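You operate a simulated robot arm through the tools that you are given. There is no shell and no other tool. Be economical: measure what you need, move in short steps, check, and stop when the job is done.

You run a simulated robot arm. Do the job below in one go: nothing can be reset, and whatever is moved stays where it is left.

TASK
Redo the slipped peel test on the strip in the tester.
Fine: crank back to the start, zero the display, shut both clamp knobs, peel to the red mark.

The check looks at the end state, three seconds after you hand in, the way a careful person would. Anything else that was tipped, shoved, dropped, spilled or broken makes it a failure.

THE ROBOT
A 7-joint arm with a two-finger parallel gripper, fixed in place. Base frame: the origin is at the foot of the arm, x ahead of it, y to its left, z up; the work surface is at about z = 0.9. Lengths are in cm, angles in rad, forces in N, time in s.
With the tool pointing down near the work surface it reaches from about 22 to 58 cm from the base axis. Its first joint turns from -1.152 to 1.152 rad. Payload 2.5 kg.
The TCP is the grasp point between the finger pads, 2.3 cm short of the fingertips. In the tool frame z runs along the fingers and y along their closing line. Largest opening 9.4 cm; finger width 3.8, thickness 1; the body of the gripper, 5.4 by 9.6 cm, starts 3.9 cm behind the TCP.
Orientation is that of the tool frame in the base frame, as a unit quaternion [w, x, y, z]. With the fingers straight down and closing along the base's y, the tool's x points along the base's -x, its y along +y and its z along -z.

THE INTERFACE
- The arm moves only by the tool send_rows. Its argument "deltas" is a list that holds one entry, the list of rows, each a list of 7 numbers: the shift along the base's x, y, z in units of 150 mm (1.0 is 150 mm), then the turn, a rotation vector about the base's x, y, z in units of 45 degrees (1.0 is 45 degrees), then the finger opening in cm, from 0 to 9.4. In form: [[[x, y, z, wx, wy, wz, jaw], ...]]. A call has 1 to 20 rows; each row is the pose to reach, as a shift and turn from the pose commanded when the call began. A call with a number of a shift or a turn outside -1 to 1 is refused whole. A row lasts 0.2 s, in which the tool goes at most 5 cm and 0.15 rad; a call with a longer step from one row to the next is refused whole, and so is a gripper value outside its range. Where a pose cannot be reached the arm comes as near as it can. A force on the tool above 60 N (or 10 N above the force at the start of the call, whichever is more), or a blocked arm, ends the call early, and 0.2 s more pass. Each finger travels about 10.8 cm/s and halts on what it meets, pressing with about 23 N; the grip force reading is that of the motor and also rises with nothing between the fingers. The clock runs only during rows and for 0.2 s after the last one: add rows that repeat a pose to give the fingers time. The reply holds the time, the measured pose of the TCP, the force on the tool along the base axes, the opening and the grip force, in the units named above and with some noise, and new pictures: "pictures" is both (left out), scene, wrist or none.
- Cameras (640 x 400 px; columns grow to the right, rows downward): "scene" is fixed at [12.45, -39.23, 56.17]; the picture's right is [0.89, -0.46, 0.00], its down [-0.22, -0.43, -0.88] and it looks along [0.40, 0.78, -0.48] (base axes); focal length 256 px, centre (320, 200). "wrist" rides on the gripper at [-3.9, 0, -4.4] in the tool frame; the picture's right is [0.00, -1.00, 0.00], its down [0.97, 0.00, -0.24] and it looks along [0.24, 0.00, 0.97] (tool axes); focal length 218 px, centre (320, 200).
- point_at(camera, pixels): for up to 12 pixels [column, row] of the newest picture of that camera ("zoom" is the newest enlarged one), the place [x, y, z] in the base frame of the surface seen there, good to about 0.3 cm, but the place of the scene camera against the robot may be out by one fixed shift of up to 2.5 cm in any direction. The clock stands still meanwhile.
- inspect(camera, box): a new picture of the part [left, top, right, bottom] of that camera's present view, enlarged. The clock stands still meanwhile.
- finish_job(): hands the job in; it is judged then, once.

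Go step by step. Measure first, check grasps and placings, and put right what went wrong. The budget is 80 turns and 120 pictures, counting those below and the enlarged ones. Unless the task says otherwise, let go and move clear before handing in, and close with one line.

The tools are called after "Request:" by a JSON object that holds its "api" and its "payload". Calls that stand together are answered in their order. send_rows: Moves the arm, as the interface text tells. Its arguments: {"type":"object","properties":{"deltas":{"type":"array","items":{"type":"array","items":{"type":"array","items":{"type":"number"}}}},"pictures":{"type":"string","enum":["both","scene","wrist","none"]}},"required":["deltas"]} The other tools are called the same way: point_at (camera, pixels) gives the place of the surface under pixels of a picture; inspect (camera, box) takes an enlarged picture of a part of a camera's view; finish_job () hands the job in.

At the start:

```text
clock: 0.0
ee_pos: [26.02, 27.45, 39.53]
ee_rot: [0.0, 0.0, 1.0, 0.0]
contact_force: [0.0, -0.6, 0.3]
gripper_width: 9.41
grip_force: 0.0
```

scene: 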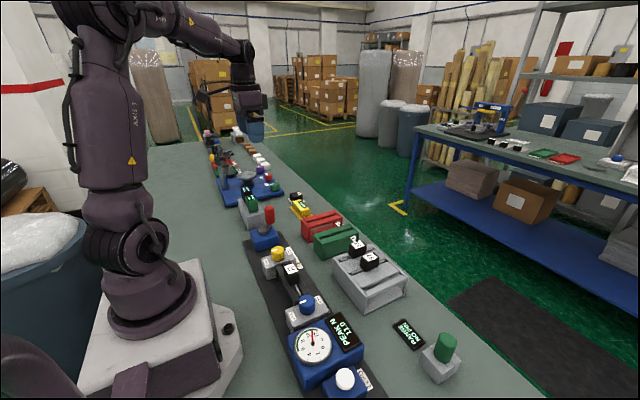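
wrist: 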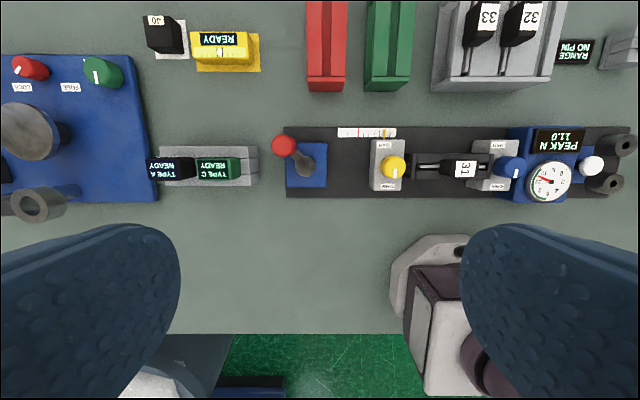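

The wrist view shows the tester on a black base (285-640, 125-200): red lever/crank at (295,155), yellow knob (393,167), strip 31, blue knob (512,167), gauge and white button (590,165). I'll enlarge these first.

Request:
{"api": "inspect", "payload": {"camera": "wrist", "box": [270, 110, 460, 220]}}

Request:
{"api": "inspect", "payload": {"camera": "wrist", "box": [450, 110, 640, 220]}}

Request:
{"api": "inspect", "payload": {"camera": "scene", "box": [230, 180, 430, 400]}}

Request:
{"api": "point_at", "payload": {"camera": "wrist", "pixels": [[284, 145], [306, 165], [393, 167], [512, 167], [548, 180], [590, 165], [465, 167], [340, 132], [386, 132], [350, 165], [615, 183], [480, 165]]}}

```text
3.37 times, centred on (365, 165) of wrist
```

zoom: 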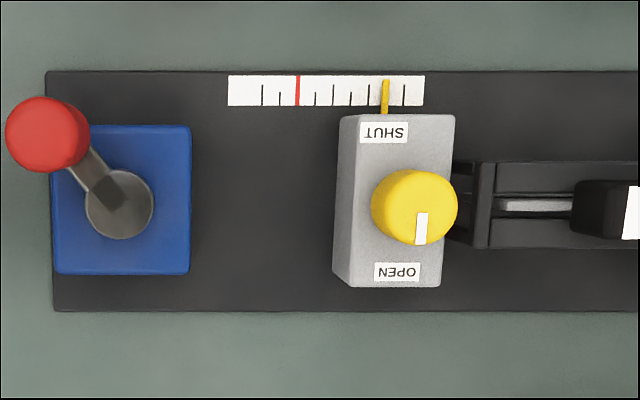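

```text
3.37 times, centred on (545, 165) of wrist
```

zoom: 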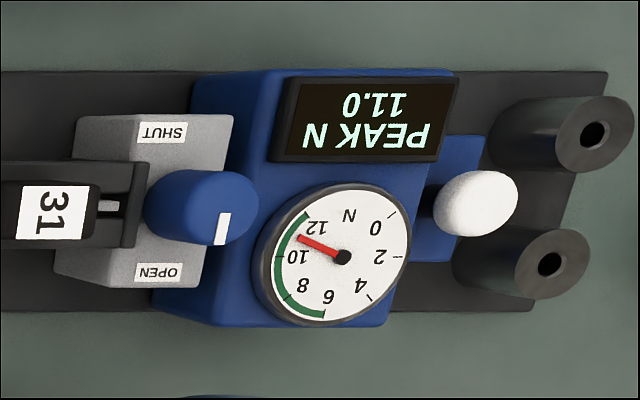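

```text
1.82 times, centred on (330, 290) of scene
```

zoom: 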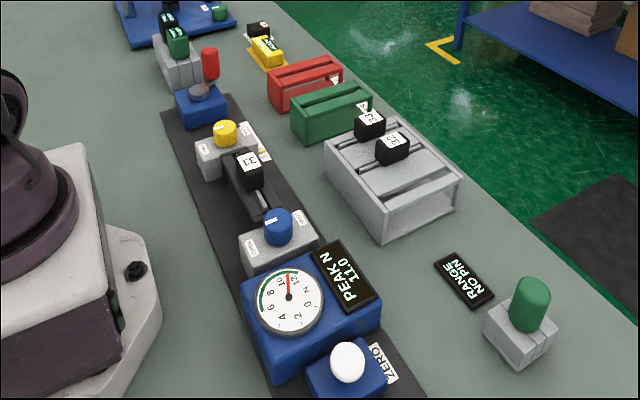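

```text
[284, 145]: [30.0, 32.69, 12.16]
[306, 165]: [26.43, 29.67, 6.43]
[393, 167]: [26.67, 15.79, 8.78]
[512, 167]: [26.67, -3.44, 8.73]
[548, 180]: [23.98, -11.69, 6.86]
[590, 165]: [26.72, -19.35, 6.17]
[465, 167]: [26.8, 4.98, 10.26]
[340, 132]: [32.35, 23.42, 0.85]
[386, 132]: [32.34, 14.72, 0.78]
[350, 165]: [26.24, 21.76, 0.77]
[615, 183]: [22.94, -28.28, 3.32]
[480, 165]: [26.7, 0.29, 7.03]
```

Pointer of the carriage sits on a scale (zoom 385,90) right of the red mark (297,90); both knobs point to OPEN. I'll move closer for a better look.

Request:
{"api": "send_rows", "payload": {"deltas": [[[0, -0.12, -0.23, 0, 0, 0, 9.4], [0, -0.24, -0.46, 0, 0, 0, 9.4], [0, -0.36, -0.69, 0, 0, 0, 9.4], [0, -0.43, -0.93, 0, 0, 0, 9.4], [0, -0.43, -0.93, 0, 0, 0, 9.4]]], "pictures": "wrist"}}

```text
clock: 1.2
ee_pos: [26.09, 20.97, 25.62]
ee_rot: [0.0, -0.002, 1.0, -0.001]
contact_force: [0.0, 0.2, -1.1]
gripper_width: 9.43
grip_force: 0.0
```

wrist: 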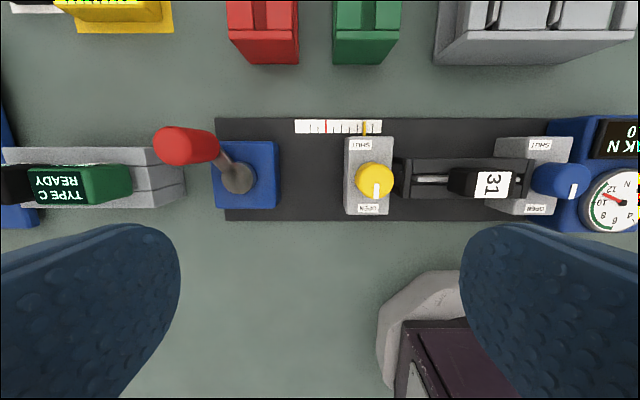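

Request:
{"api": "inspect", "payload": {"camera": "wrist", "box": [280, 110, 400, 220]}}

Request:
{"api": "inspect", "payload": {"camera": "wrist", "box": [140, 110, 300, 215]}}

Request:
{"api": "point_at", "payload": {"camera": "wrist", "pixels": [[162, 147], [185, 147], [212, 150], [238, 178], [375, 177], [377, 189], [355, 205], [351, 160], [430, 178], [325, 126], [364, 128], [572, 182]]}}

```text
3.64 times, centred on (340, 165) of wrist
```

zoom: 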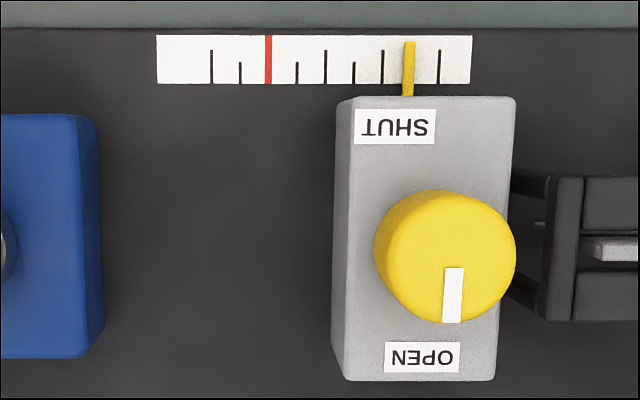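

```text
3.81 times, centred on (220, 162) of wrist
```

zoom: 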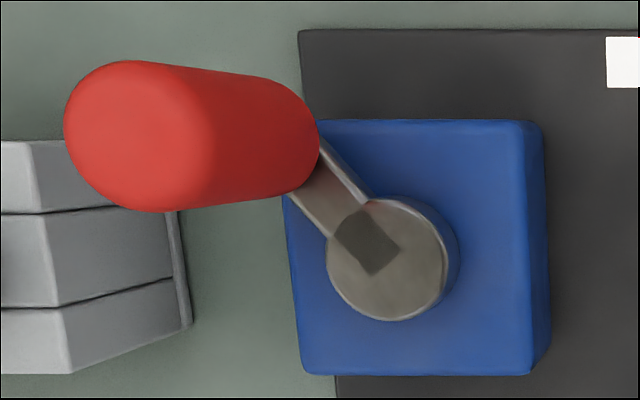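

```text
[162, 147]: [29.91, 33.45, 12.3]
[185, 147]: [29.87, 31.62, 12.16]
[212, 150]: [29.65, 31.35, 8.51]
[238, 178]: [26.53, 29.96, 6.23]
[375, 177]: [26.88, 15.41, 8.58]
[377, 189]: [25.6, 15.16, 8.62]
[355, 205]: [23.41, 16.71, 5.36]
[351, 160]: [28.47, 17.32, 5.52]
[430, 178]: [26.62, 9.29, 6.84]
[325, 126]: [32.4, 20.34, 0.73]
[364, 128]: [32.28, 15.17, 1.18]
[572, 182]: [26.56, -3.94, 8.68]
```

Scale read: long tick at zoom x=440 is the start, pointer is one minor tick (~1 cm) past it, red mark six minors from start. I'll check obstacles near the crank handle before gripping it.

Request:
{"api": "point_at", "payload": {"camera": "wrist", "pixels": [[120, 185], [80, 185], [165, 185], [178, 190], [150, 160], [175, 147], [200, 140], [184, 164], [180, 128], [60, 205], [262, 50], [245, 160]]}}

Request:
{"api": "inspect", "payload": {"camera": "scene", "box": [220, 170, 320, 260]}}

```text
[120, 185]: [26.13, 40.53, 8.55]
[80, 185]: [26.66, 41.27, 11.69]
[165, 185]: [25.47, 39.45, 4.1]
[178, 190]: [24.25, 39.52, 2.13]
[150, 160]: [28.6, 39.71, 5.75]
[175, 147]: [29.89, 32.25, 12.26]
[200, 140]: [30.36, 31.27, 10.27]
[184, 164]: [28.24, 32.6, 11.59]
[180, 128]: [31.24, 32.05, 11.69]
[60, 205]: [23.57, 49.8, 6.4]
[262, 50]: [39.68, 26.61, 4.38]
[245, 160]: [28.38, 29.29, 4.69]
```

```text
4.44 times, centred on (270, 215) of scene
```

zoom: 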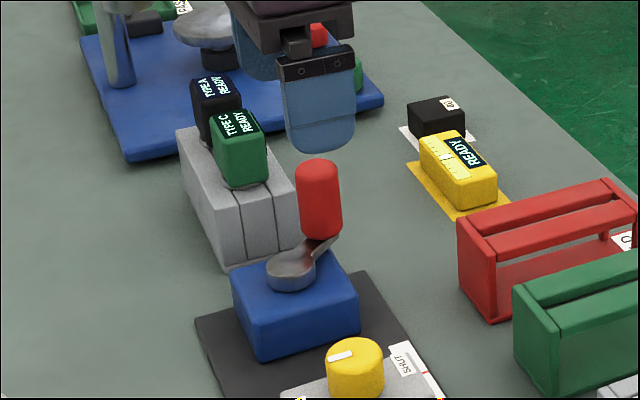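

Handle centre is about (29.8, 32.2), top z≈12.3, with neighbours clear (TYPE C block starts at y≈39.5). Moving over it and descending with the jaw at 6 cm.

Request:
{"api": "send_rows", "payload": {"deltas": [[[0.08, 0.25, 0, 0, 0, 0, 6], [0.17, 0.5, 0, 0, 0, 0, 6], [0.252, 0.747, 0, 0, 0, 0, 6], [0.252, 0.747, -0.3, 0, 0, 0, 6], [0.252, 0.747, -0.6, 0, 0, 0, 6], [0.252, 0.747, -0.8, 0, 0, 0, 6], [0.252, 0.747, -0.9, 0, 0, 0, 6], [0.252, 0.747, -0.985, 0, 0, 0, 6], [0.252, 0.747, -0.985, 0, 0, 0, 6]]]}}

```text
clock: 3.2
ee_pos: [29.77, 32.24, 10.73]
ee_rot: [0.0, 0.0, 1.0, 0.0]
contact_force: [0.1, -0.7, 1.0]
gripper_width: 6.03
grip_force: 0.1
```

scene: 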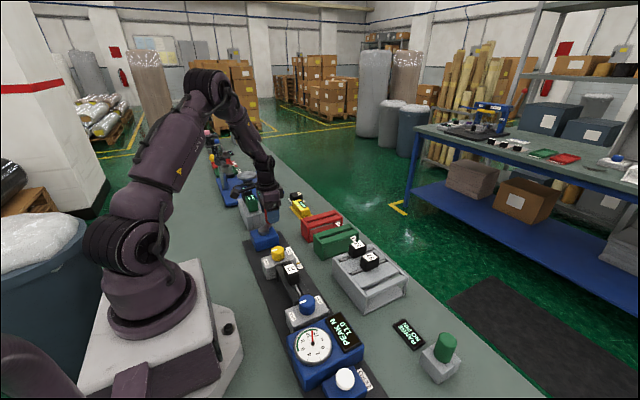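
wrist: 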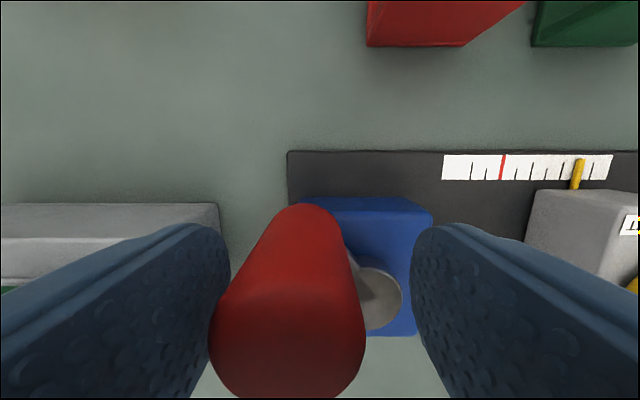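

The handle (210-365) sits ~0.7 cm to +y of centre, and the scale is visible at (443-612,167). I'll shift +y slightly and close.

Request:
{"api": "send_rows", "payload": {"deltas": [[[0, 0.045, 0, 0, 0, 0, 6], [0, 0.045, 0, 0, 0, 0, 4], [0, 0.045, 0, 0, 0, 0, 2.9], [0, 0.045, 0, 0, 0, 0, 2.5], [0, 0.045, 0, 0, 0, 0, 2.5]]], "pictures": "wrist"}}

```text
clock: 4.4
ee_pos: [29.86, 32.8, 10.72]
ee_rot: [0.0, 0.0, 1.0, 0.0]
contact_force: [-3.2, -2.7, 0.6]
gripper_width: 3.16
grip_force: 45.0
```

wrist: 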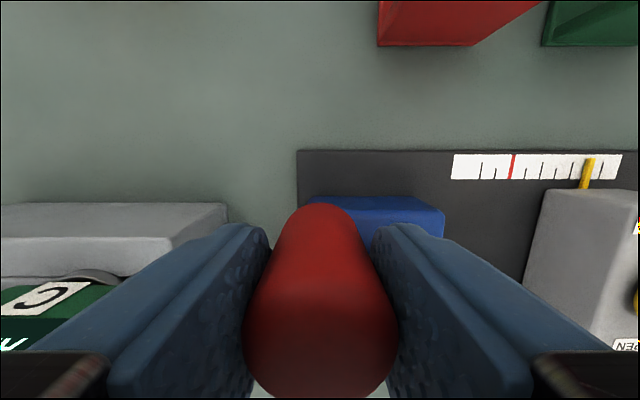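

Grip is firm at 3.16 cm. Trying a ~30° clockwise arc about the hub (26.5, 29.8) to learn the direction and ratio.

Request:
{"api": "send_rows", "payload": {"deltas": [[[0.016, -0.021, 0, 0, 0, 0, 2.5], [0.031, -0.042, 0, 0, 0, 0, 2.5], [0.044, -0.065, 0, 0, 0, 0, 2.5], [0.055, -0.089, 0, 0, 0, 0, 2.5], [0.064, -0.114, 0, 0, 0, 0, 2.5], [0.071, -0.139, 0, 0, 0, 0, 2.5]]], "pictures": "wrist"}}

```text
clock: 5.8
ee_pos: [31.03, 30.99, 11.04]
ee_rot: [0.002, 0.001, 1.0, 0.003]
contact_force: [11.4, 20.8, 4.5]
gripper_width: 3.08
grip_force: 44.9
```

wrist: 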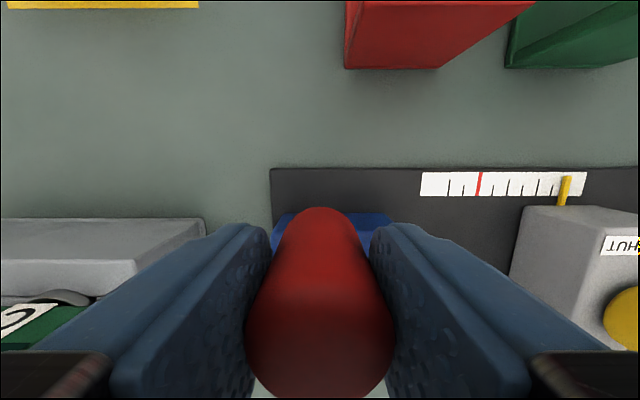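

Pointer moved toward the start (ratio ~0.6 minor tick for 30°). Zooming to read.

Request:
{"api": "inspect", "payload": {"camera": "wrist", "box": [410, 150, 610, 230]}}

Request:
{"api": "point_at", "payload": {"camera": "wrist", "pixels": [[320, 300], [320, 230], [565, 190], [479, 185], [553, 188]]}}

```text
3.20 times, centred on (510, 190) of wrist
```

zoom: 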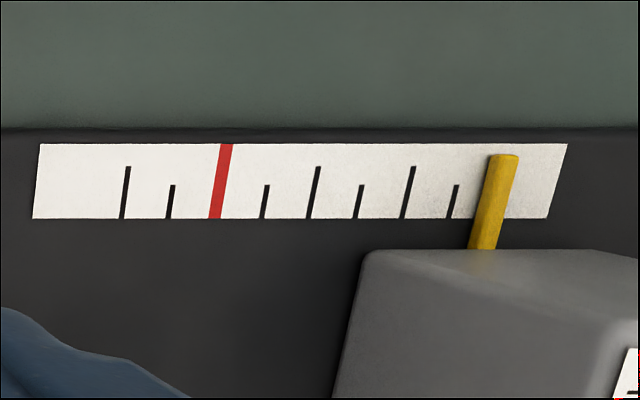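

```text
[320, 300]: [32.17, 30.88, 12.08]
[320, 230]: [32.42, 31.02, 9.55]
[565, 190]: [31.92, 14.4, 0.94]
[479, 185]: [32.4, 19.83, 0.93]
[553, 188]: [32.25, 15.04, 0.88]
```

The pointer now covers about where the start tick should be, with 21 N resisting. I'll push a bit further to see whether this is the stop.

Request:
{"api": "send_rows", "payload": {"deltas": [[[0.004, -0.026, 0, 0, 0, 0, 2.5], [0.007, -0.052, 0, 0, 0, 0, 2.5], [0.007, -0.052, 0, 0, 0, 0, 2.5]]], "pictures": "wrist"}}

Request:
{"api": "inspect", "payload": {"camera": "wrist", "box": [390, 150, 630, 260]}}

```text
clock: 6.6
ee_pos: [31.17, 30.19, 10.89]
ee_rot: [0.004, 0.0, 1.0, 0.003]
contact_force: [16.2, 22.7, 6.9]
gripper_width: 3.19
grip_force: 44.8
```

wrist: 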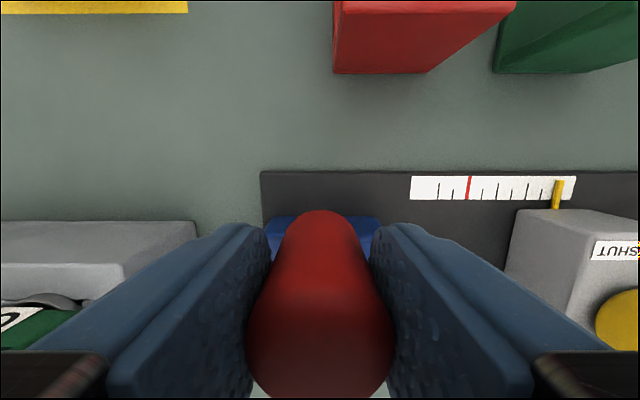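

```text
2.67 times, centred on (510, 205) of wrist
```

zoom: 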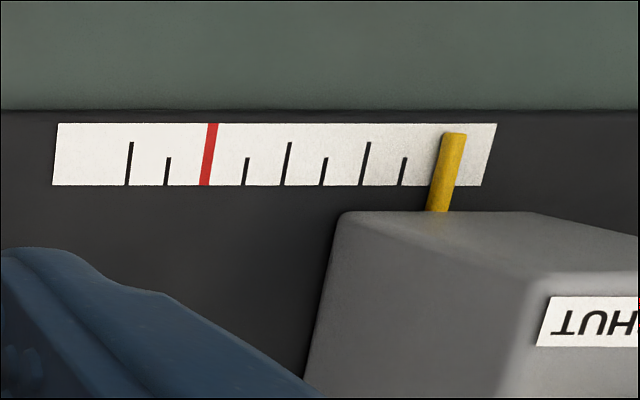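

Still moving; the pointer tip (558,190) reads about 0.25 minor short of the start. Another small step, with the x adjusted outwards.

Request:
{"api": "send_rows", "payload": {"deltas": [[[0.013, -0.025, 0, 0, 0, 0, 2.5], [0.013, -0.048, 0, 0, 0, 0, 2.5], [0.012, -0.067, 0, 0, 0, 0, 2.5], [0.012, -0.067, 0, 0, 0, 0, 2.5]]], "pictures": "wrist"}}

Request:
{"api": "inspect", "payload": {"camera": "wrist", "box": [390, 150, 630, 260]}}

```text
clock: 7.4
ee_pos: [31.19, 30.03, 10.94]
ee_rot: [0.006, -0.006, 1.0, 0.01]
contact_force: [3.8, 6.9, -2.8]
gripper_width: 3.2
grip_force: 45.1
stopped in row 4: the force on the tool passed its limit (the readings are from after the stop); the commanded pose is now the measured one
```

wrist: 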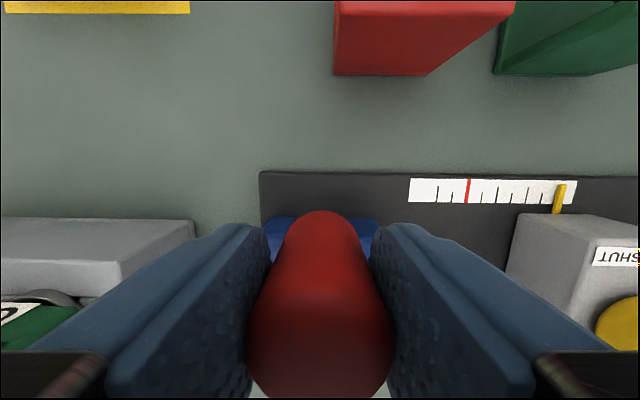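

```text
2.67 times, centred on (510, 205) of wrist
```

zoom: 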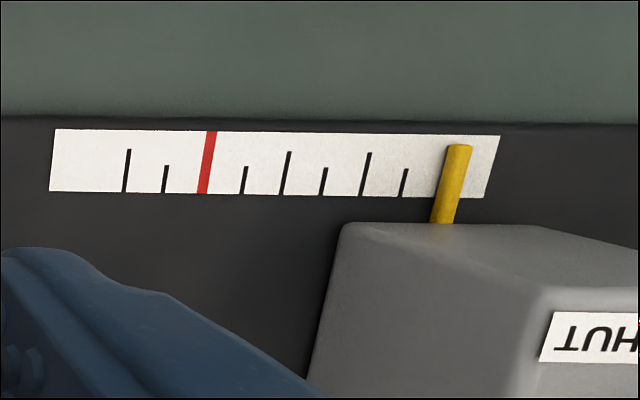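

The force limit tripped with the handle at (31.2, 30.0): the end stop. I'll release, rise and look from above.

Request:
{"api": "send_rows", "payload": {"deltas": [[[0, 0, 0, 0, 0, 0, 5], [0, 0, 0, 0, 0, 0, 6], [0, 0, 0.15, 0, 0, 0, 6], [0, 0, 0.4, 0, 0, 0, 6], [-0.05, -0.3, 0.5, 0, 0, 0, 6], [-0.1, -0.6, 0.6, 0, 0, 0, 6], [-0.15, -0.8, 0.7, 0, 0, 0, 6], [-0.187, -1.0, 0.8, 0, 0, 0, 6], [-0.187, -1.0, 0.8, 0, 0, 0, 6]]], "pictures": "wrist"}}

Request:
{"api": "inspect", "payload": {"camera": "wrist", "box": [200, 100, 400, 240]}}

Request:
{"api": "inspect", "payload": {"camera": "wrist", "box": [400, 100, 640, 260]}}

```text
clock: 9.4
ee_pos: [28.35, 14.88, 22.9]
ee_rot: [0.004, -0.005, 1.0, 0.01]
contact_force: [-0.6, -0.1, -1.0]
gripper_width: 5.99
grip_force: 0.1
```

wrist: 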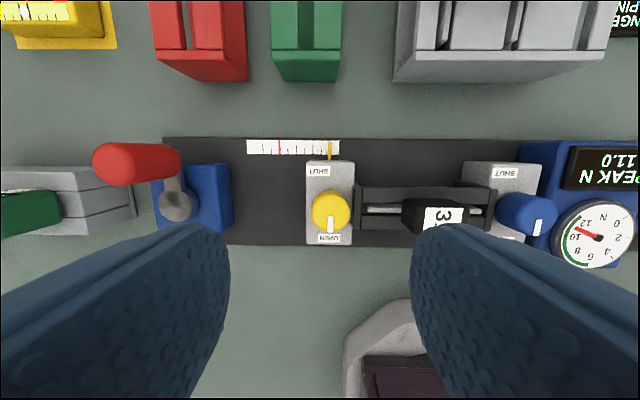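

```text
2.86 times, centred on (300, 170) of wrist
```

zoom: 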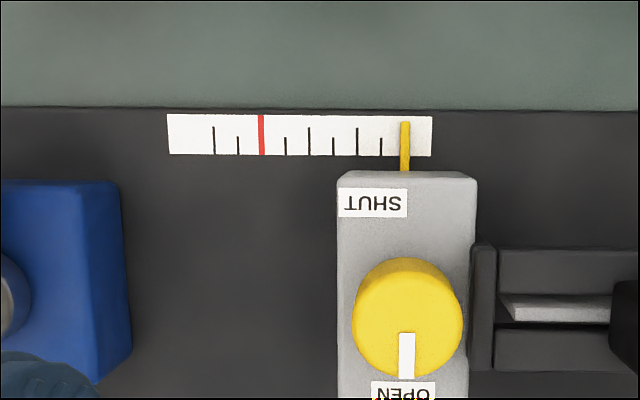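

```text
2.50 times, centred on (520, 180) of wrist
```

zoom: 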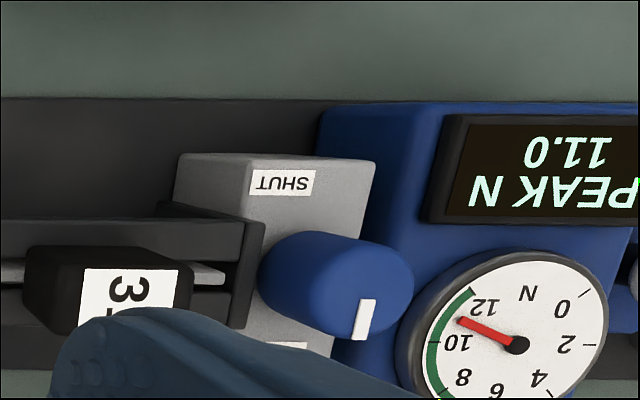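

Pointer is on the start tick (zoom 405). Next the white ZERO button around (26.7, -19.5).

Request:
{"api": "send_rows", "payload": {"deltas": [[[0, -0.3, 0, 0, 0, 0, 2], [0, -0.6, 0, 0, 0, 0, 0], [0, -0.9, 0, 0, 0, 0, 0], [0, -1.0, 0, 0, 0, 0, 0]]], "pictures": "none"}}

Request:
{"api": "send_rows", "payload": {"deltas": [[[-0.1, -0.3, 0, 0, 0, 0, 0], [-0.14, -0.6, 0, 0, 0, 0, 0], [-0.14, -0.9, 0, 0, 0, 0, 0], [-0.14, -1.0, 0, 0, 0, 0, 0], [-0.14, -1.0, 0, 0, 0, 0, 0]]], "pictures": "wrist"}}

```text
clock: 10.4
ee_pos: [28.36, -0.16, 23.02]
ee_rot: [0.005, -0.004, 1.0, 0.01]
contact_force: [0.3, 0.6, 0.1]
gripper_width: 0.0
grip_force: 23.1
```

```text
clock: 11.6
ee_pos: [26.14, -15.12, 22.75]
ee_rot: [0.005, -0.004, 1.0, 0.01]
contact_force: [-0.7, -0.1, 0.4]
gripper_width: 0.02
grip_force: 22.7
```

wrist: 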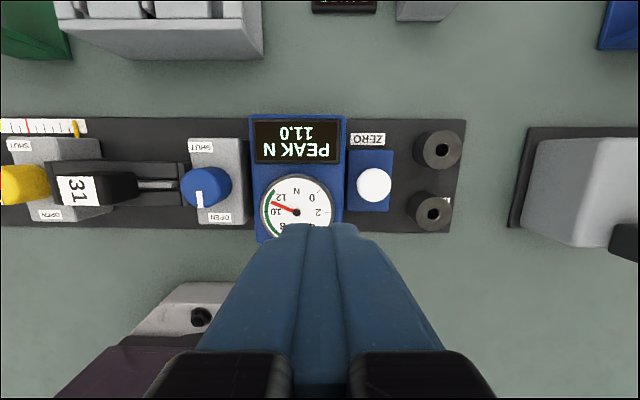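

Request:
{"api": "point_at", "payload": {"camera": "wrist", "pixels": [[374, 184], [362, 184], [385, 184], [374, 172], [374, 198], [330, 215], [437, 145], [432, 208], [355, 160], [342, 145], [297, 190], [205, 185]]}}

Request:
{"api": "inspect", "payload": {"camera": "wrist", "box": [180, 100, 480, 250]}}

```text
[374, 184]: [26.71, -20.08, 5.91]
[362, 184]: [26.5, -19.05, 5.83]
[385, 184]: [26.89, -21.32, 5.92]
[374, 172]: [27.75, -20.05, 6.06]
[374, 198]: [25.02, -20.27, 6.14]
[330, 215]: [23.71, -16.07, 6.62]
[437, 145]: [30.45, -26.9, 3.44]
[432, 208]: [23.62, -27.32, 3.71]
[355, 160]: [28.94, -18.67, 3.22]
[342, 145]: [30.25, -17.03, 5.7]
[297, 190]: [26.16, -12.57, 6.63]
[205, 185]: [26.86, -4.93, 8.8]
```

```text
2.13 times, centred on (330, 175) of wrist
```

zoom: 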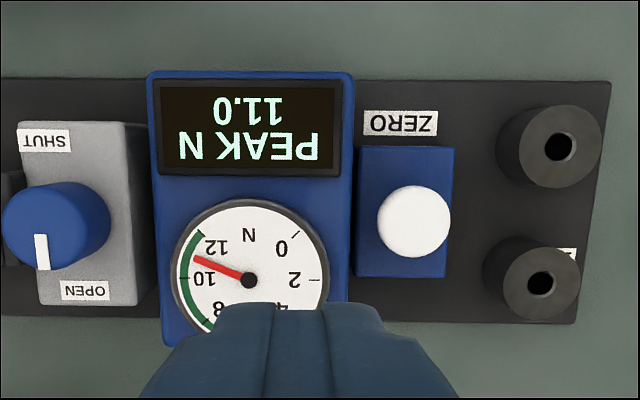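

Button centre (26.6, -20.1), top z≈6.0. Approaching and pressing gently with closed fingers.

Request:
{"api": "send_rows", "payload": {"deltas": [[[0.03, -0.15, 0, 0, 0, 0, 0], [0.03, -0.332, 0, 0, 0, 0, 0], [0.03, -0.332, -0.3, 0, 0, 0, 0], [0.03, -0.332, -0.6, 0, 0, 0, 0], [0.03, -0.332, -0.85, 0, 0, 0, 0], [0.03, -0.332, -0.92, 0, 0, 0, 0], [0.03, -0.332, -0.95, 0, 0, 0, 0], [0.03, -0.332, -0.965, 0, 0, 0, 0], [0.03, -0.332, -0.98, 0, 0, 0, 0], [0.03, -0.332, -0.99, 0, 0, 0, 0], [0.03, -0.332, -0.99, 0, 0, 0, 0]]], "pictures": "wrist"}}

```text
clock: 14.0
ee_pos: [26.77, -20.08, 8.03]
ee_rot: [0.005, -0.005, 1.0, 0.009]
contact_force: [0.2, 0.4, 0.3]
gripper_width: 0.02
grip_force: 22.8
```

wrist: 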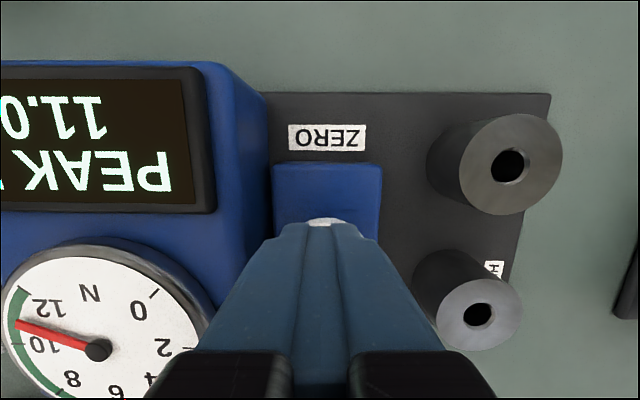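

No contact force yet at tip z≈5.7 and the display still reads 11.0. Going lower in small steps.

Request:
{"api": "send_rows", "payload": {"deltas": [[[0, 0, -0.013, 0, 0, 0, 0], [0, 0, -0.026, 0, 0, 0, 0], [0, 0, -0.039, 0, 0, 0, 0], [0, 0, -0.039, 0, 0, 0, 0]]], "pictures": "wrist"}}

```text
clock: 15.0
ee_pos: [26.81, -20.02, 7.61]
ee_rot: [0.005, -0.005, 1.0, 0.009]
contact_force: [0.3, 0.8, 3.2]
gripper_width: 0.02
grip_force: 23.4
```

wrist: 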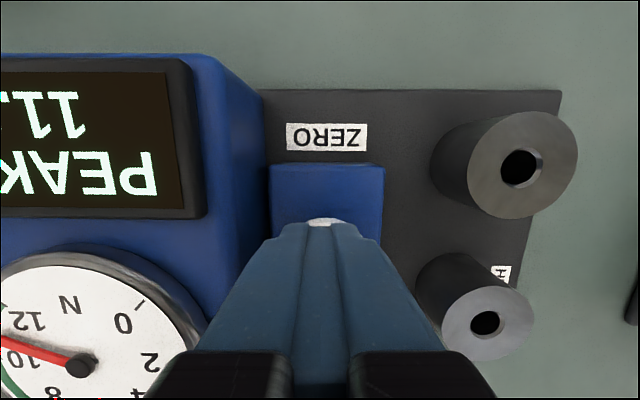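

Contact at 3.2 N; still not zeroed. Pressing further.

Request:
{"api": "send_rows", "payload": {"deltas": [[[0, 0, -0.013, 0, 0, 0, 0], [0, 0, -0.026, 0, 0, 0, 0], [0, 0, -0.04, 0, 0, 0, 0], [0, 0, -0.04, 0, 0, 0, 0], [0, 0, -0.04, 0, 0, 0, 0]]], "pictures": "wrist"}}

```text
clock: 16.2
ee_pos: [26.76, -20.07, 6.97]
ee_rot: [0.005, -0.004, 1.0, 0.009]
contact_force: [0.3, -0.9, 4.4]
gripper_width: 0.01
grip_force: 23.3
```

wrist: 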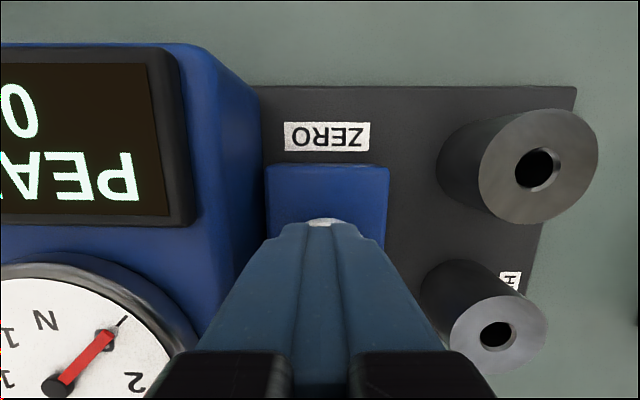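

Display reads 0 and the needle is at 0. Lifting and moving over the blue knob.

Request:
{"api": "send_rows", "payload": {"deltas": [[[0, 0, 0.1, 0, 0, 0, 0], [0, 0, 0.4, 0, 0, 0, 0], [0, 0, 0.7, 0, 0, 0, 2], [0, 0.25, 0.85, 0, 0, 0, 4], [0, 0.55, 0.85, 0, 0, 0, 6], [0, 0.85, 0.85, 0, 0, 0, 6], [0, 1.0, 0.85, 0, 0, 0, 6], [0, 1.0, 0.85, 0, 0, 0, 6]]], "pictures": "wrist"}}

Request:
{"api": "inspect", "payload": {"camera": "wrist", "box": [250, 110, 450, 240]}}

```text
clock: 18.0
ee_pos: [26.76, -4.8, 19.73]
ee_rot: [0.005, -0.005, 1.0, 0.01]
contact_force: [-0.4, 0.3, -1.1]
gripper_width: 6.02
grip_force: 0.1
```

wrist: 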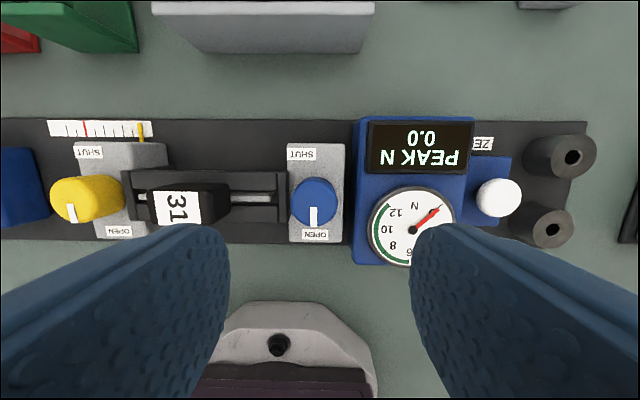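

```text
3.08 times, centred on (350, 175) of wrist
```

zoom: 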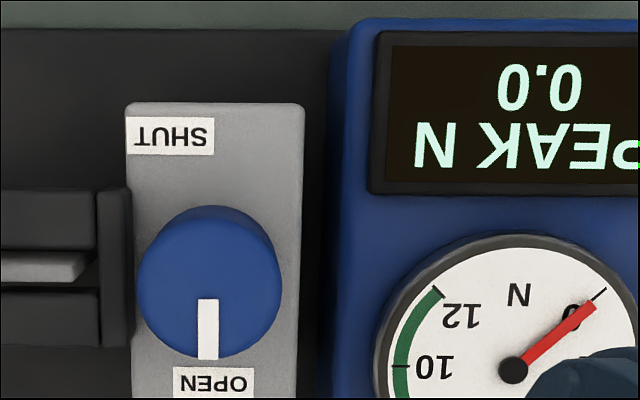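

Display 0.0. SHUT label is at zoom (170,135), slightly to +y, so knobs close clockwise via +y. Measuring knob and nearby heights.

Request:
{"api": "point_at", "payload": {"camera": "wrist", "pixels": [[314, 201], [296, 200], [333, 200], [315, 182], [315, 224], [283, 185], [270, 176], [200, 205], [228, 190], [356, 200], [375, 205], [340, 160]]}}

```text
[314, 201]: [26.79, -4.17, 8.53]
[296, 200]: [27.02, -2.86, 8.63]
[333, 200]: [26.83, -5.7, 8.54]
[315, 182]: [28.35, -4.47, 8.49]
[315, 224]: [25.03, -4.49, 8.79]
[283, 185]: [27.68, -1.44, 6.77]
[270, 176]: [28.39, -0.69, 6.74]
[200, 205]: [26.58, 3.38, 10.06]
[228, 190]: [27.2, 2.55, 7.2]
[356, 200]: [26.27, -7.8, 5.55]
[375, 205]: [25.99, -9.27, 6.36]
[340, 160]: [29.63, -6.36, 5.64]
```

Knob centre (26.75, -4.25), top 8.6; track top 6.8 → I'll grip with tips at ~7.1 (TCP 9.4). First pre-turn the gripper +80° so the closing turn is in one grasp.

Request:
{"api": "send_rows", "payload": {"deltas": [[[0, 0.037, 0, 0, 0, 0.18, 6], [0, 0.037, 0, 0, 0, 0.36, 6], [0, 0.037, 0, 0, 0, 0.54, 6], [0, 0.037, 0, 0, 0, 0.72, 6], [0, 0.037, 0, 0, 0, 0.9, 6], [0, 0.037, 0, 0, 0, 1.0, 6]]], "pictures": "none"}}

Request:
{"api": "send_rows", "payload": {"deltas": [[[0, 0, -0.1, 0, 0, 0.18, 6], [0, 0, -0.2, 0, 0, 0.36, 6], [0, 0, -0.3, 0, 0, 0.54, 6], [0, 0, -0.35, 0, 0, 0.72, 6], [0, 0, -0.4, 0, 0, 0.8, 6], [0, 0, -0.4, 0, 0, 0.8, 6]]], "pictures": "both"}}

```text
clock: 19.4
ee_pos: [26.84, -4.52, 19.58]
ee_rot: [0.001, -0.388, 0.922, 0.011]
contact_force: [0.6, 0.1, 0.1]
gripper_width: 6.0
grip_force: 0.1
```

```text
clock: 20.8
ee_pos: [26.84, -4.49, 13.57]
ee_rot: [-0.003, -0.654, 0.757, 0.011]
contact_force: [0.3, 0.2, -0.1]
gripper_width: 6.01
grip_force: 0.0
```

scene: 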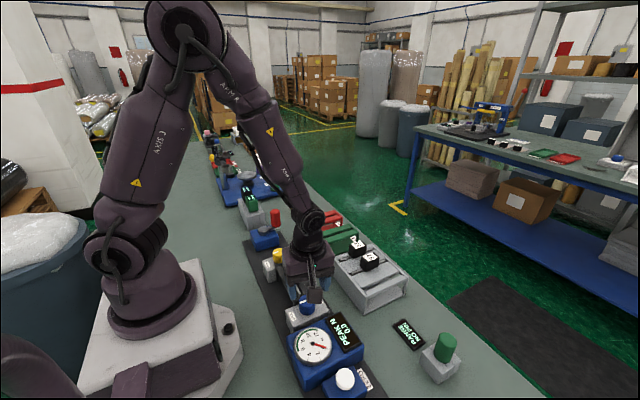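
wrist: 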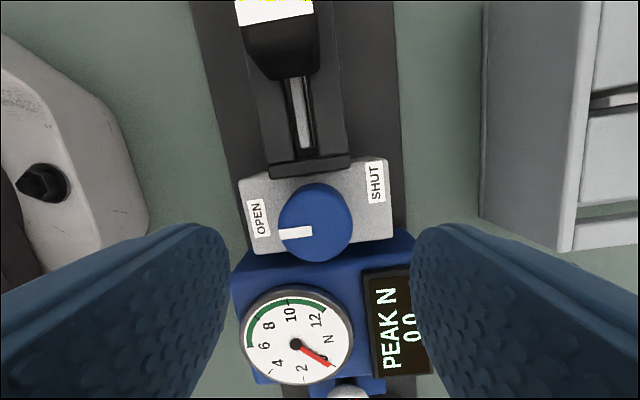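

Gripper is turned 82° over the blue knob (315,222). Descending to TCP z 9.4 and gripping.

Request:
{"api": "send_rows", "payload": {"deltas": [[[0, 0.015, -0.1, 0, 0, 0, 6], [0, 0.015, -0.2, 0, 0, 0, 6], [0, 0.015, -0.278, 0, 0, 0, 6], [0, 0.015, -0.278, 0, 0, 0, 4], [0, 0.015, -0.278, 0, 0, 0, 3], [0, 0.015, -0.278, 0, 0, 0, 2.5], [0, 0.015, -0.278, 0, 0, 0, 2.5]]], "pictures": "wrist"}}

Request:
{"api": "inspect", "payload": {"camera": "scene", "box": [280, 280, 380, 380]}}

```text
clock: 22.4
ee_pos: [26.58, -4.16, 9.41]
ee_rot: [-0.005, -0.653, 0.757, 0.014]
contact_force: [-22.8, 3.8, 9.5]
gripper_width: 3.56
grip_force: 45.6
```

wrist: 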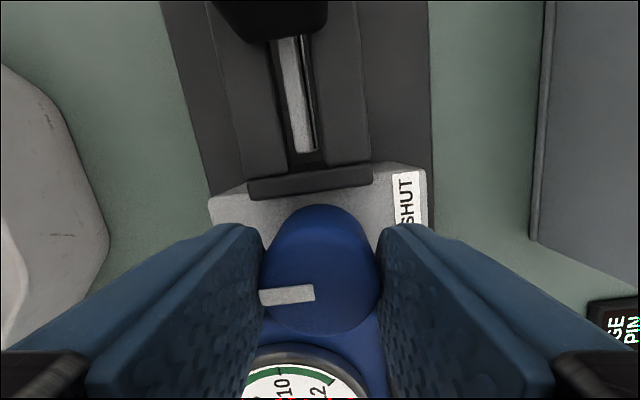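

```text
4.00 times, centred on (330, 330) of scene
```

zoom: 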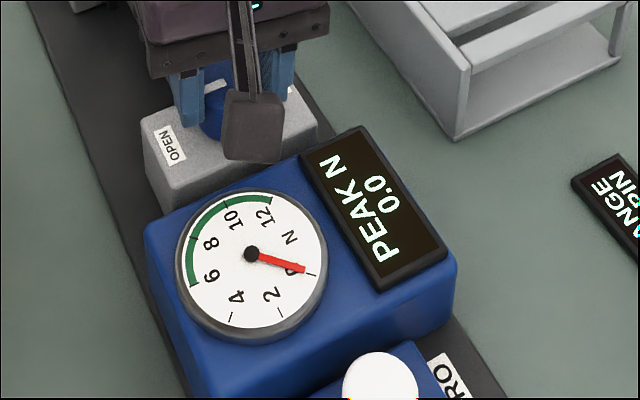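

Gripped (3.56 cm), but 23 N sideways: knob centre is slightly to -x. I'll ease -0.3 cm in x and turn clockwise 45°.

Request:
{"api": "send_rows", "payload": {"deltas": [[[-0.022, 0, 0, 0, 0, 0, 2.5], [-0.022, 0, 0, 0, 0, -0.18, 2.5], [-0.022, 0, 0, 0, 0, -0.36, 2.5], [-0.022, 0, 0, 0, 0, -0.54, 2.5], [-0.022, 0, 0, 0, 0, -0.72, 2.5], [-0.022, 0, 0, 0, 0, -0.9, 2.5], [-0.022, 0, 0, 0, 0, -1.0, 2.5]]], "pictures": "wrist"}}

```text
clock: 24.0
ee_pos: [26.48, -4.18, 9.49]
ee_rot: [0.003, -0.312, 0.95, 0.011]
contact_force: [6.6, 9.0, -38.8]
gripper_width: 3.52
grip_force: 45.0
```

wrist: 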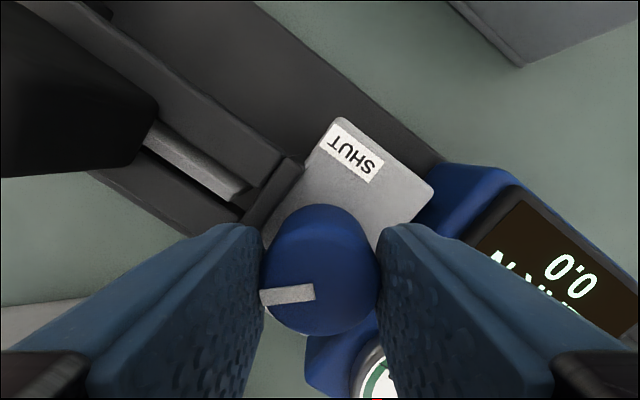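

The knob turns with the gripper (pointer stays at 288,295). There's a −39 N pull in z, so I'll let the tool down 0.2 cm while continuing the turn.

Request:
{"api": "send_rows", "payload": {"deltas": [[[0, 0, -0.008, 0, 0, -0.18, 2.5], [0, 0, -0.012, 0, 0, -0.36, 2.5], [0, 0, -0.012, 0, 0, -0.54, 2.5], [0, 0, -0.012, 0, 0, -0.72, 2.5], [0, 0, -0.012, 0, 0, -0.9, 2.5], [0, 0, -0.012, 0, 0, -1.0, 2.5]]], "pictures": "wrist"}}

```text
clock: 25.4
ee_pos: [26.47, -4.09, 9.34]
ee_rot: [0.007, 0.075, 0.997, 0.01]
contact_force: [-10.6, 20.3, 54.7]
gripper_width: 3.52
grip_force: 45.1
```

wrist: 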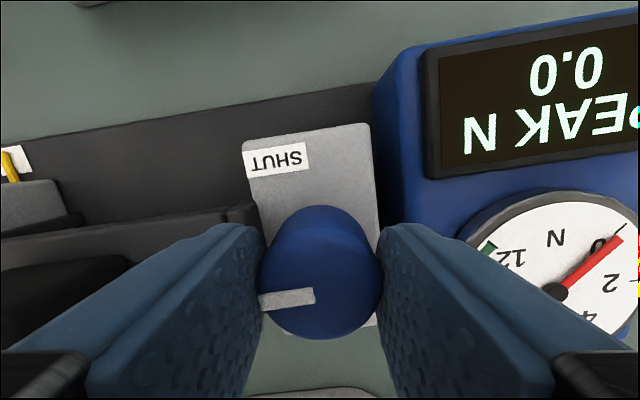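

90° done, now +55 N in z; easing up 0.1 cm and +0.1 in y, then continuing.

Request:
{"api": "send_rows", "payload": {"deltas": [[[0, 0.006, 0.007, 0, 0, 0, 2.5], [0, 0.006, 0.007, 0, 0, -0.18, 2.5], [0, 0.006, 0.007, 0, 0, -0.36, 2.5], [0, 0.006, 0.007, 0, 0, -0.54, 2.5], [0, 0.006, 0.007, 0, 0, -0.72, 2.5], [0, 0.006, 0.007, 0, 0, -0.9, 2.5], [0, 0.006, 0.007, 0, 0, -1.0, 2.5]]], "pictures": "wrist"}}

```text
clock: 27.0
ee_pos: [26.3, -4.02, 9.49]
ee_rot: [0.009, 0.451, 0.893, 0.008]
contact_force: [1.6, 13.0, -0.9]
gripper_width: 3.58
grip_force: 45.4
```

wrist: 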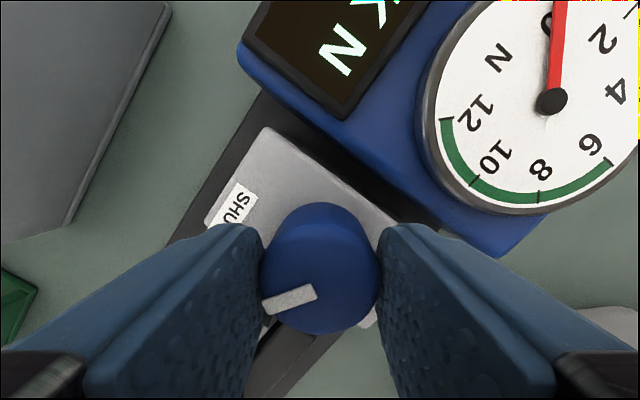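

The pointer slipped a bit in the fingers (~9°); it is now about 126° from OPEN with ~35° to go to the SHUT mark. Continuing.

Request:
{"api": "send_rows", "payload": {"deltas": [[[0, 0.005, 0, 0, 0, -0.15, 2.2], [0, 0.005, 0, 0, 0, -0.3, 2.2], [0, 0.005, 0, 0, 0, -0.45, 2.2], [0, 0.005, 0, 0, 0, -0.6, 2.2], [0, 0.005, 0, 0, 0, -0.75, 2.2], [0, 0.005, 0, 0, 0, -0.75, 2.2]]], "pictures": "wrist"}}

```text
clock: 28.4
ee_pos: [26.41, -4.07, 9.51]
ee_rot: [0.011, 0.689, 0.724, 0.004]
contact_force: [3.5, 2.8, 2.6]
gripper_width: 3.54
grip_force: 44.9
```

wrist: 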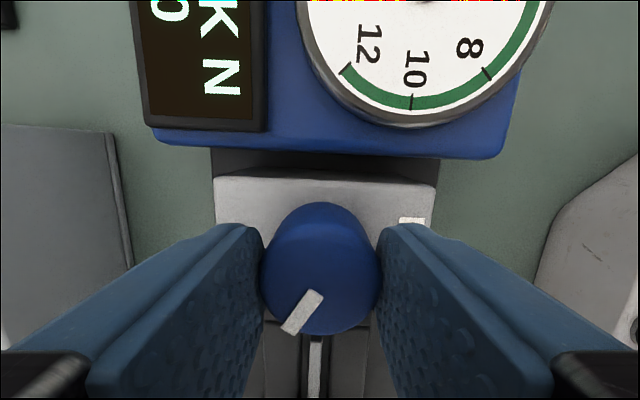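

The knob stayed while the fingers slipped, so it may be at its end stop. Opening and lifting to see.

Request:
{"api": "send_rows", "payload": {"deltas": [[[0, 0, 0, 0, 0, 0, 5], [0, 0, 0, 0, 0, 0, 6], [0, 0, 0.2, 0, 0, 0.1, 6], [0, 0, 0.45, 0, 0, 0.25, 6], [0, 0, 0.55, 0, 0, 0.4, 6], [0, 0, 0.55, 0, 0, 0.55, 6], [0, 0, 0.55, 0, 0, 0.7, 6], [0, 0, 0.55, 0, 0, 0.85, 6], [0, 0, 0.55, 0, 0, 1.0, 6]]], "pictures": "none"}}

Request:
{"api": "send_rows", "payload": {"deltas": [[[0, 0, 0, 0, 0, 0.17, 6], [0, 0, 0, 0, 0, 0.34, 6], [0, 0, 0, 0, 0, 0.51, 6], [0, 0, 0, 0, 0, 0.68, 6], [0, 0, 0, 0, 0, 0.85, 6], [0, 0, 0, 0, 0, 0.93, 6], [0, 0, 0, 0, 0, 0.93, 6]]], "pictures": "wrist"}}

Request:
{"api": "inspect", "payload": {"camera": "wrist", "box": [250, 110, 450, 240]}}

```text
clock: 30.4
ee_pos: [26.48, -4.01, 17.72]
ee_rot: [0.008, 0.359, 0.933, 0.007]
contact_force: [0.7, 1.1, -0.4]
gripper_width: 5.98
grip_force: 0.0
```

```text
clock: 32.0
ee_pos: [26.43, -4.14, 17.77]
ee_rot: [0.005, 0.003, 1.0, 0.01]
contact_force: [0.9, -0.1, 0.2]
gripper_width: 5.97
grip_force: 0.1
```

wrist: 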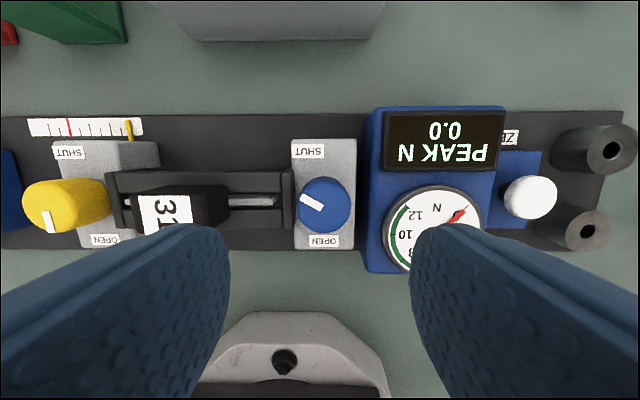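

```text
3.08 times, centred on (350, 175) of wrist
```

zoom: 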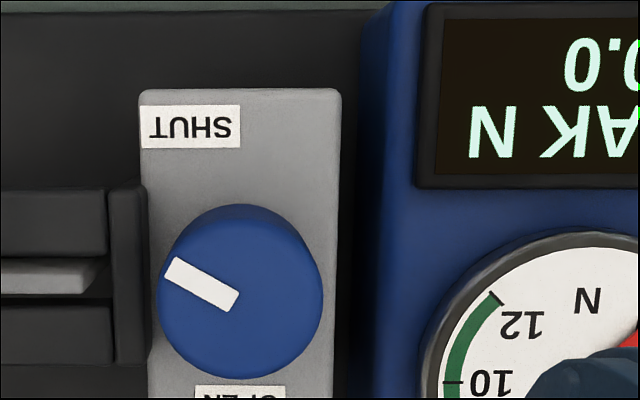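

The pointer now sits ~120° from OPEN (zoom 200,283), about 40° short of pointing straight at the SHUT label. I'll regrip fresh and test whether it turns further or is at its stop.

Request:
{"api": "send_rows", "payload": {"deltas": [[[0, 0, -0.25, 0, 0, 0, 6], [0, 0, -0.45, 0, 0, 0, 6], [0, 0, -0.556, 0, 0, 0, 6], [0, 0, -0.556, 0, 0, 0, 4], [0, 0, -0.556, 0, 0, 0, 2.2], [0, 0, -0.556, 0, 0, 0, 2.0], [0, 0, -0.556, 0, 0, -0.12, 2.0], [0, 0, -0.556, 0, 0, -0.24, 2.0], [0, 0, -0.556, 0, 0, -0.36, 2.0], [0, 0, -0.556, 0, 0, -0.48, 2.0], [0, 0, -0.556, 0, 0, -0.6, 2.0]]], "pictures": "wrist"}}

```text
clock: 34.4
ee_pos: [26.54, -4.24, 9.53]
ee_rot: [0.01, 0.238, 0.971, 0.006]
contact_force: [3.9, -27.0, 6.7]
gripper_width: 3.58
grip_force: 45.0
```

wrist: 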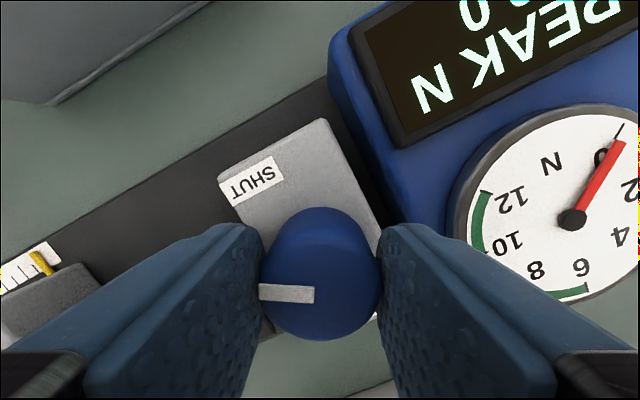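

The fingers slipped again with the pointer unchanged at 120° from OPEN, so blue is fully shut. Releasing and moving over the yellow knob.

Request:
{"api": "send_rows", "payload": {"deltas": [[[0, 0, 0, 0, 0, 0, 5], [0, 0, 0, 0, 0, 0, 6], [0, 0, 0.25, 0, 0, 0.1, 6], [0, 0, 0.5, 0, 0, 0.2, 6], [0, 0.25, 0.65, 0, 0, 0.35, 6], [0, 0.5, 0.7, 0, 0, 0.5, 6], [0, 0.8, 0.7, 0, 0, 0.62, 6], [0, 1, 0.7, 0, 0, 0.62, 6], [0, 1, 0.7, 0, 0, 0.62, 6]]], "pictures": "none"}}

Request:
{"api": "send_rows", "payload": {"deltas": [[[0, 0.13, 0, 0, 0, 0, 6], [0, 0.24, 0, 0, 0, 0, 6], [0, 0.24, 0, 0, 0, 0, 6]]], "pictures": "wrist"}}

Request:
{"api": "inspect", "payload": {"camera": "wrist", "box": [250, 110, 450, 240]}}

```text
clock: 36.4
ee_pos: [26.36, 10.89, 19.91]
ee_rot: [0.005, -0.005, 1.0, 0.009]
contact_force: [-0.5, -0.5, -0.2]
gripper_width: 6.0
grip_force: 0.0
```

```text
clock: 37.2
ee_pos: [26.48, 14.47, 19.97]
ee_rot: [0.005, -0.005, 1.0, 0.01]
contact_force: [-0.4, -0.7, 0.5]
gripper_width: 5.97
grip_force: 0.0
```

wrist: 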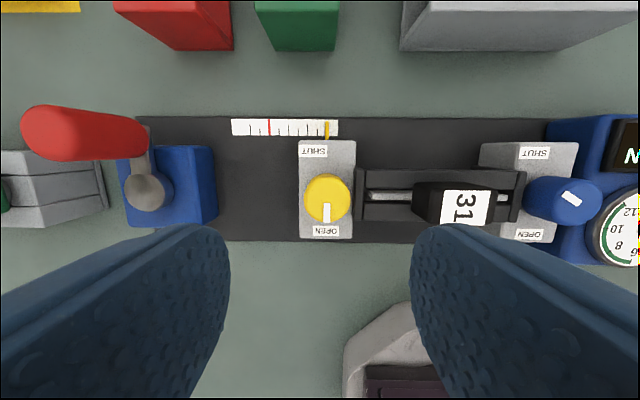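

```text
3.08 times, centred on (350, 175) of wrist
```

zoom: 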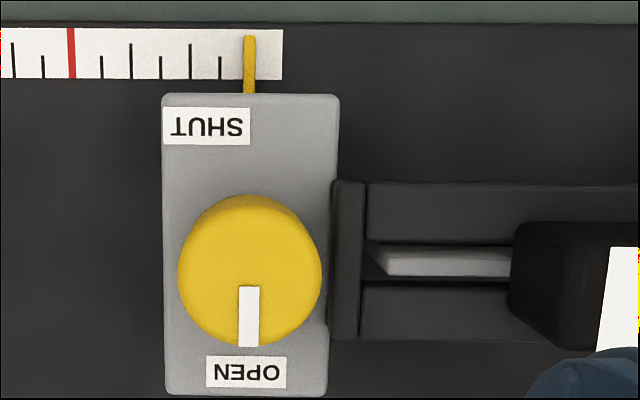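

Blue reads shut; yellow knob centre ≈(26.45, 14.1), pointing OPEN. Pre-turning +63° and descending over it.

Request:
{"api": "send_rows", "payload": {"deltas": [[[0, -0.023, 0, 0, 0, 0.18, 6], [0, -0.023, 0, 0, 0, 0.36, 6], [0, -0.023, 0, 0, 0, 0.54, 6], [0, -0.023, 0, 0, 0, 0.72, 6], [0, -0.023, 0, 0, 0, 0.9, 6], [0, -0.023, 0, 0, 0, 1.0, 6]]], "pictures": "none"}}

Request:
{"api": "send_rows", "payload": {"deltas": [[[0, 0, -0.2, 0, 0, 0.18, 6], [0, 0, -0.4, 0, 0, 0.36, 6], [0, 0, -0.6, 0, 0, 0.4, 6], [0, 0, -0.699, 0, 0, 0.4, 6], [0, 0, -0.699, 0, 0, 0.4, 6]]], "pictures": "wrist"}}

```text
clock: 38.6
ee_pos: [26.48, 14.05, 19.85]
ee_rot: [0.002, -0.387, 0.922, 0.011]
contact_force: [0.1, 0.0, -0.2]
gripper_width: 5.98
grip_force: 0.0
```

```text
clock: 39.8
ee_pos: [26.47, 14.08, 9.49]
ee_rot: [0.0, -0.526, 0.85, 0.011]
contact_force: [0.6, -0.4, 0.2]
gripper_width: 5.99
grip_force: 0.1
```

wrist: 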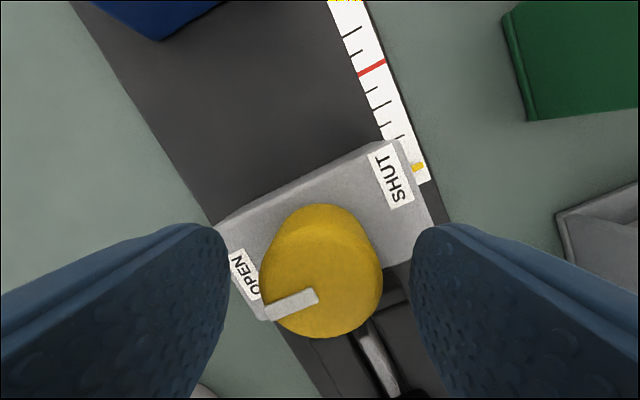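

Well centred on the yellow knob. Closing and turning clockwise 45°.

Request:
{"api": "send_rows", "payload": {"deltas": [[[0, 0, 0, 0, 0, 0, 4], [0, 0, 0, 0, 0, 0, 2.5], [0, 0, 0, 0, 0, 0, 2.2], [0, 0, 0, 0, 0, -0.17, 2.2], [0, 0, 0, 0, 0, -0.34, 2.2], [0, 0, 0, 0, 0, -0.51, 2.2], [0, 0, 0, 0, 0, -0.68, 2.2], [0, 0, 0, 0, 0, -0.85, 2.2], [0, 0, 0, 0, 0, -1.0, 2.2]]], "pictures": "wrist"}}

```text
clock: 41.8
ee_pos: [26.38, 14.13, 9.42]
ee_rot: [0.004, -0.159, 0.987, 0.01]
contact_force: [10.5, 1.2, -24.7]
gripper_width: 3.53
grip_force: 45.2
```

wrist: 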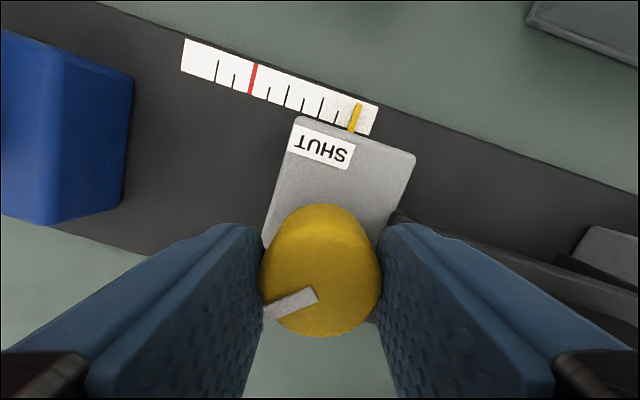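

Request:
{"api": "send_rows", "payload": {"deltas": [[[0, 0, 0, 0, 0, -0.17, 2.2], [0, 0, 0, 0, 0, -0.34, 2.2], [0, 0, 0, 0, 0, -0.51, 2.2], [0, 0, 0, 0, 0, -0.68, 2.2], [0, 0, 0, 0, 0, -0.85, 2.2], [0, 0, 0, 0, 0, -1.0, 2.2]]], "pictures": "none"}}

Request:
{"api": "send_rows", "payload": {"deltas": [[[0, 0, 0, 0, 0, -0.17, 2.2], [0, 0, 0, 0, 0, -0.34, 2.2], [0, 0, 0, 0, 0, -0.51, 2.2], [0, 0, 0, 0, 0, -0.68, 2.2], [0, 0, 0, 0, 0, -0.85, 2.2], [0, 0, 0, 0, 0, -1.0, 2.2]]], "pictures": "wrist"}}

```text
clock: 43.2
ee_pos: [26.41, 14.19, 9.41]
ee_rot: [0.007, 0.23, 0.973, 0.009]
contact_force: [4.1, 9.3, -24.7]
gripper_width: 3.54
grip_force: 45.1
```

```text
clock: 44.6
ee_pos: [26.59, 14.04, 9.42]
ee_rot: [0.011, 0.586, 0.81, 0.004]
contact_force: [1.1, 0.3, 5.1]
gripper_width: 3.57
grip_force: 44.7
```

wrist: 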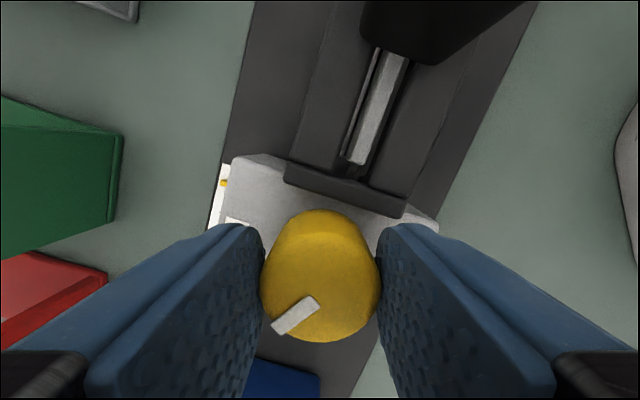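

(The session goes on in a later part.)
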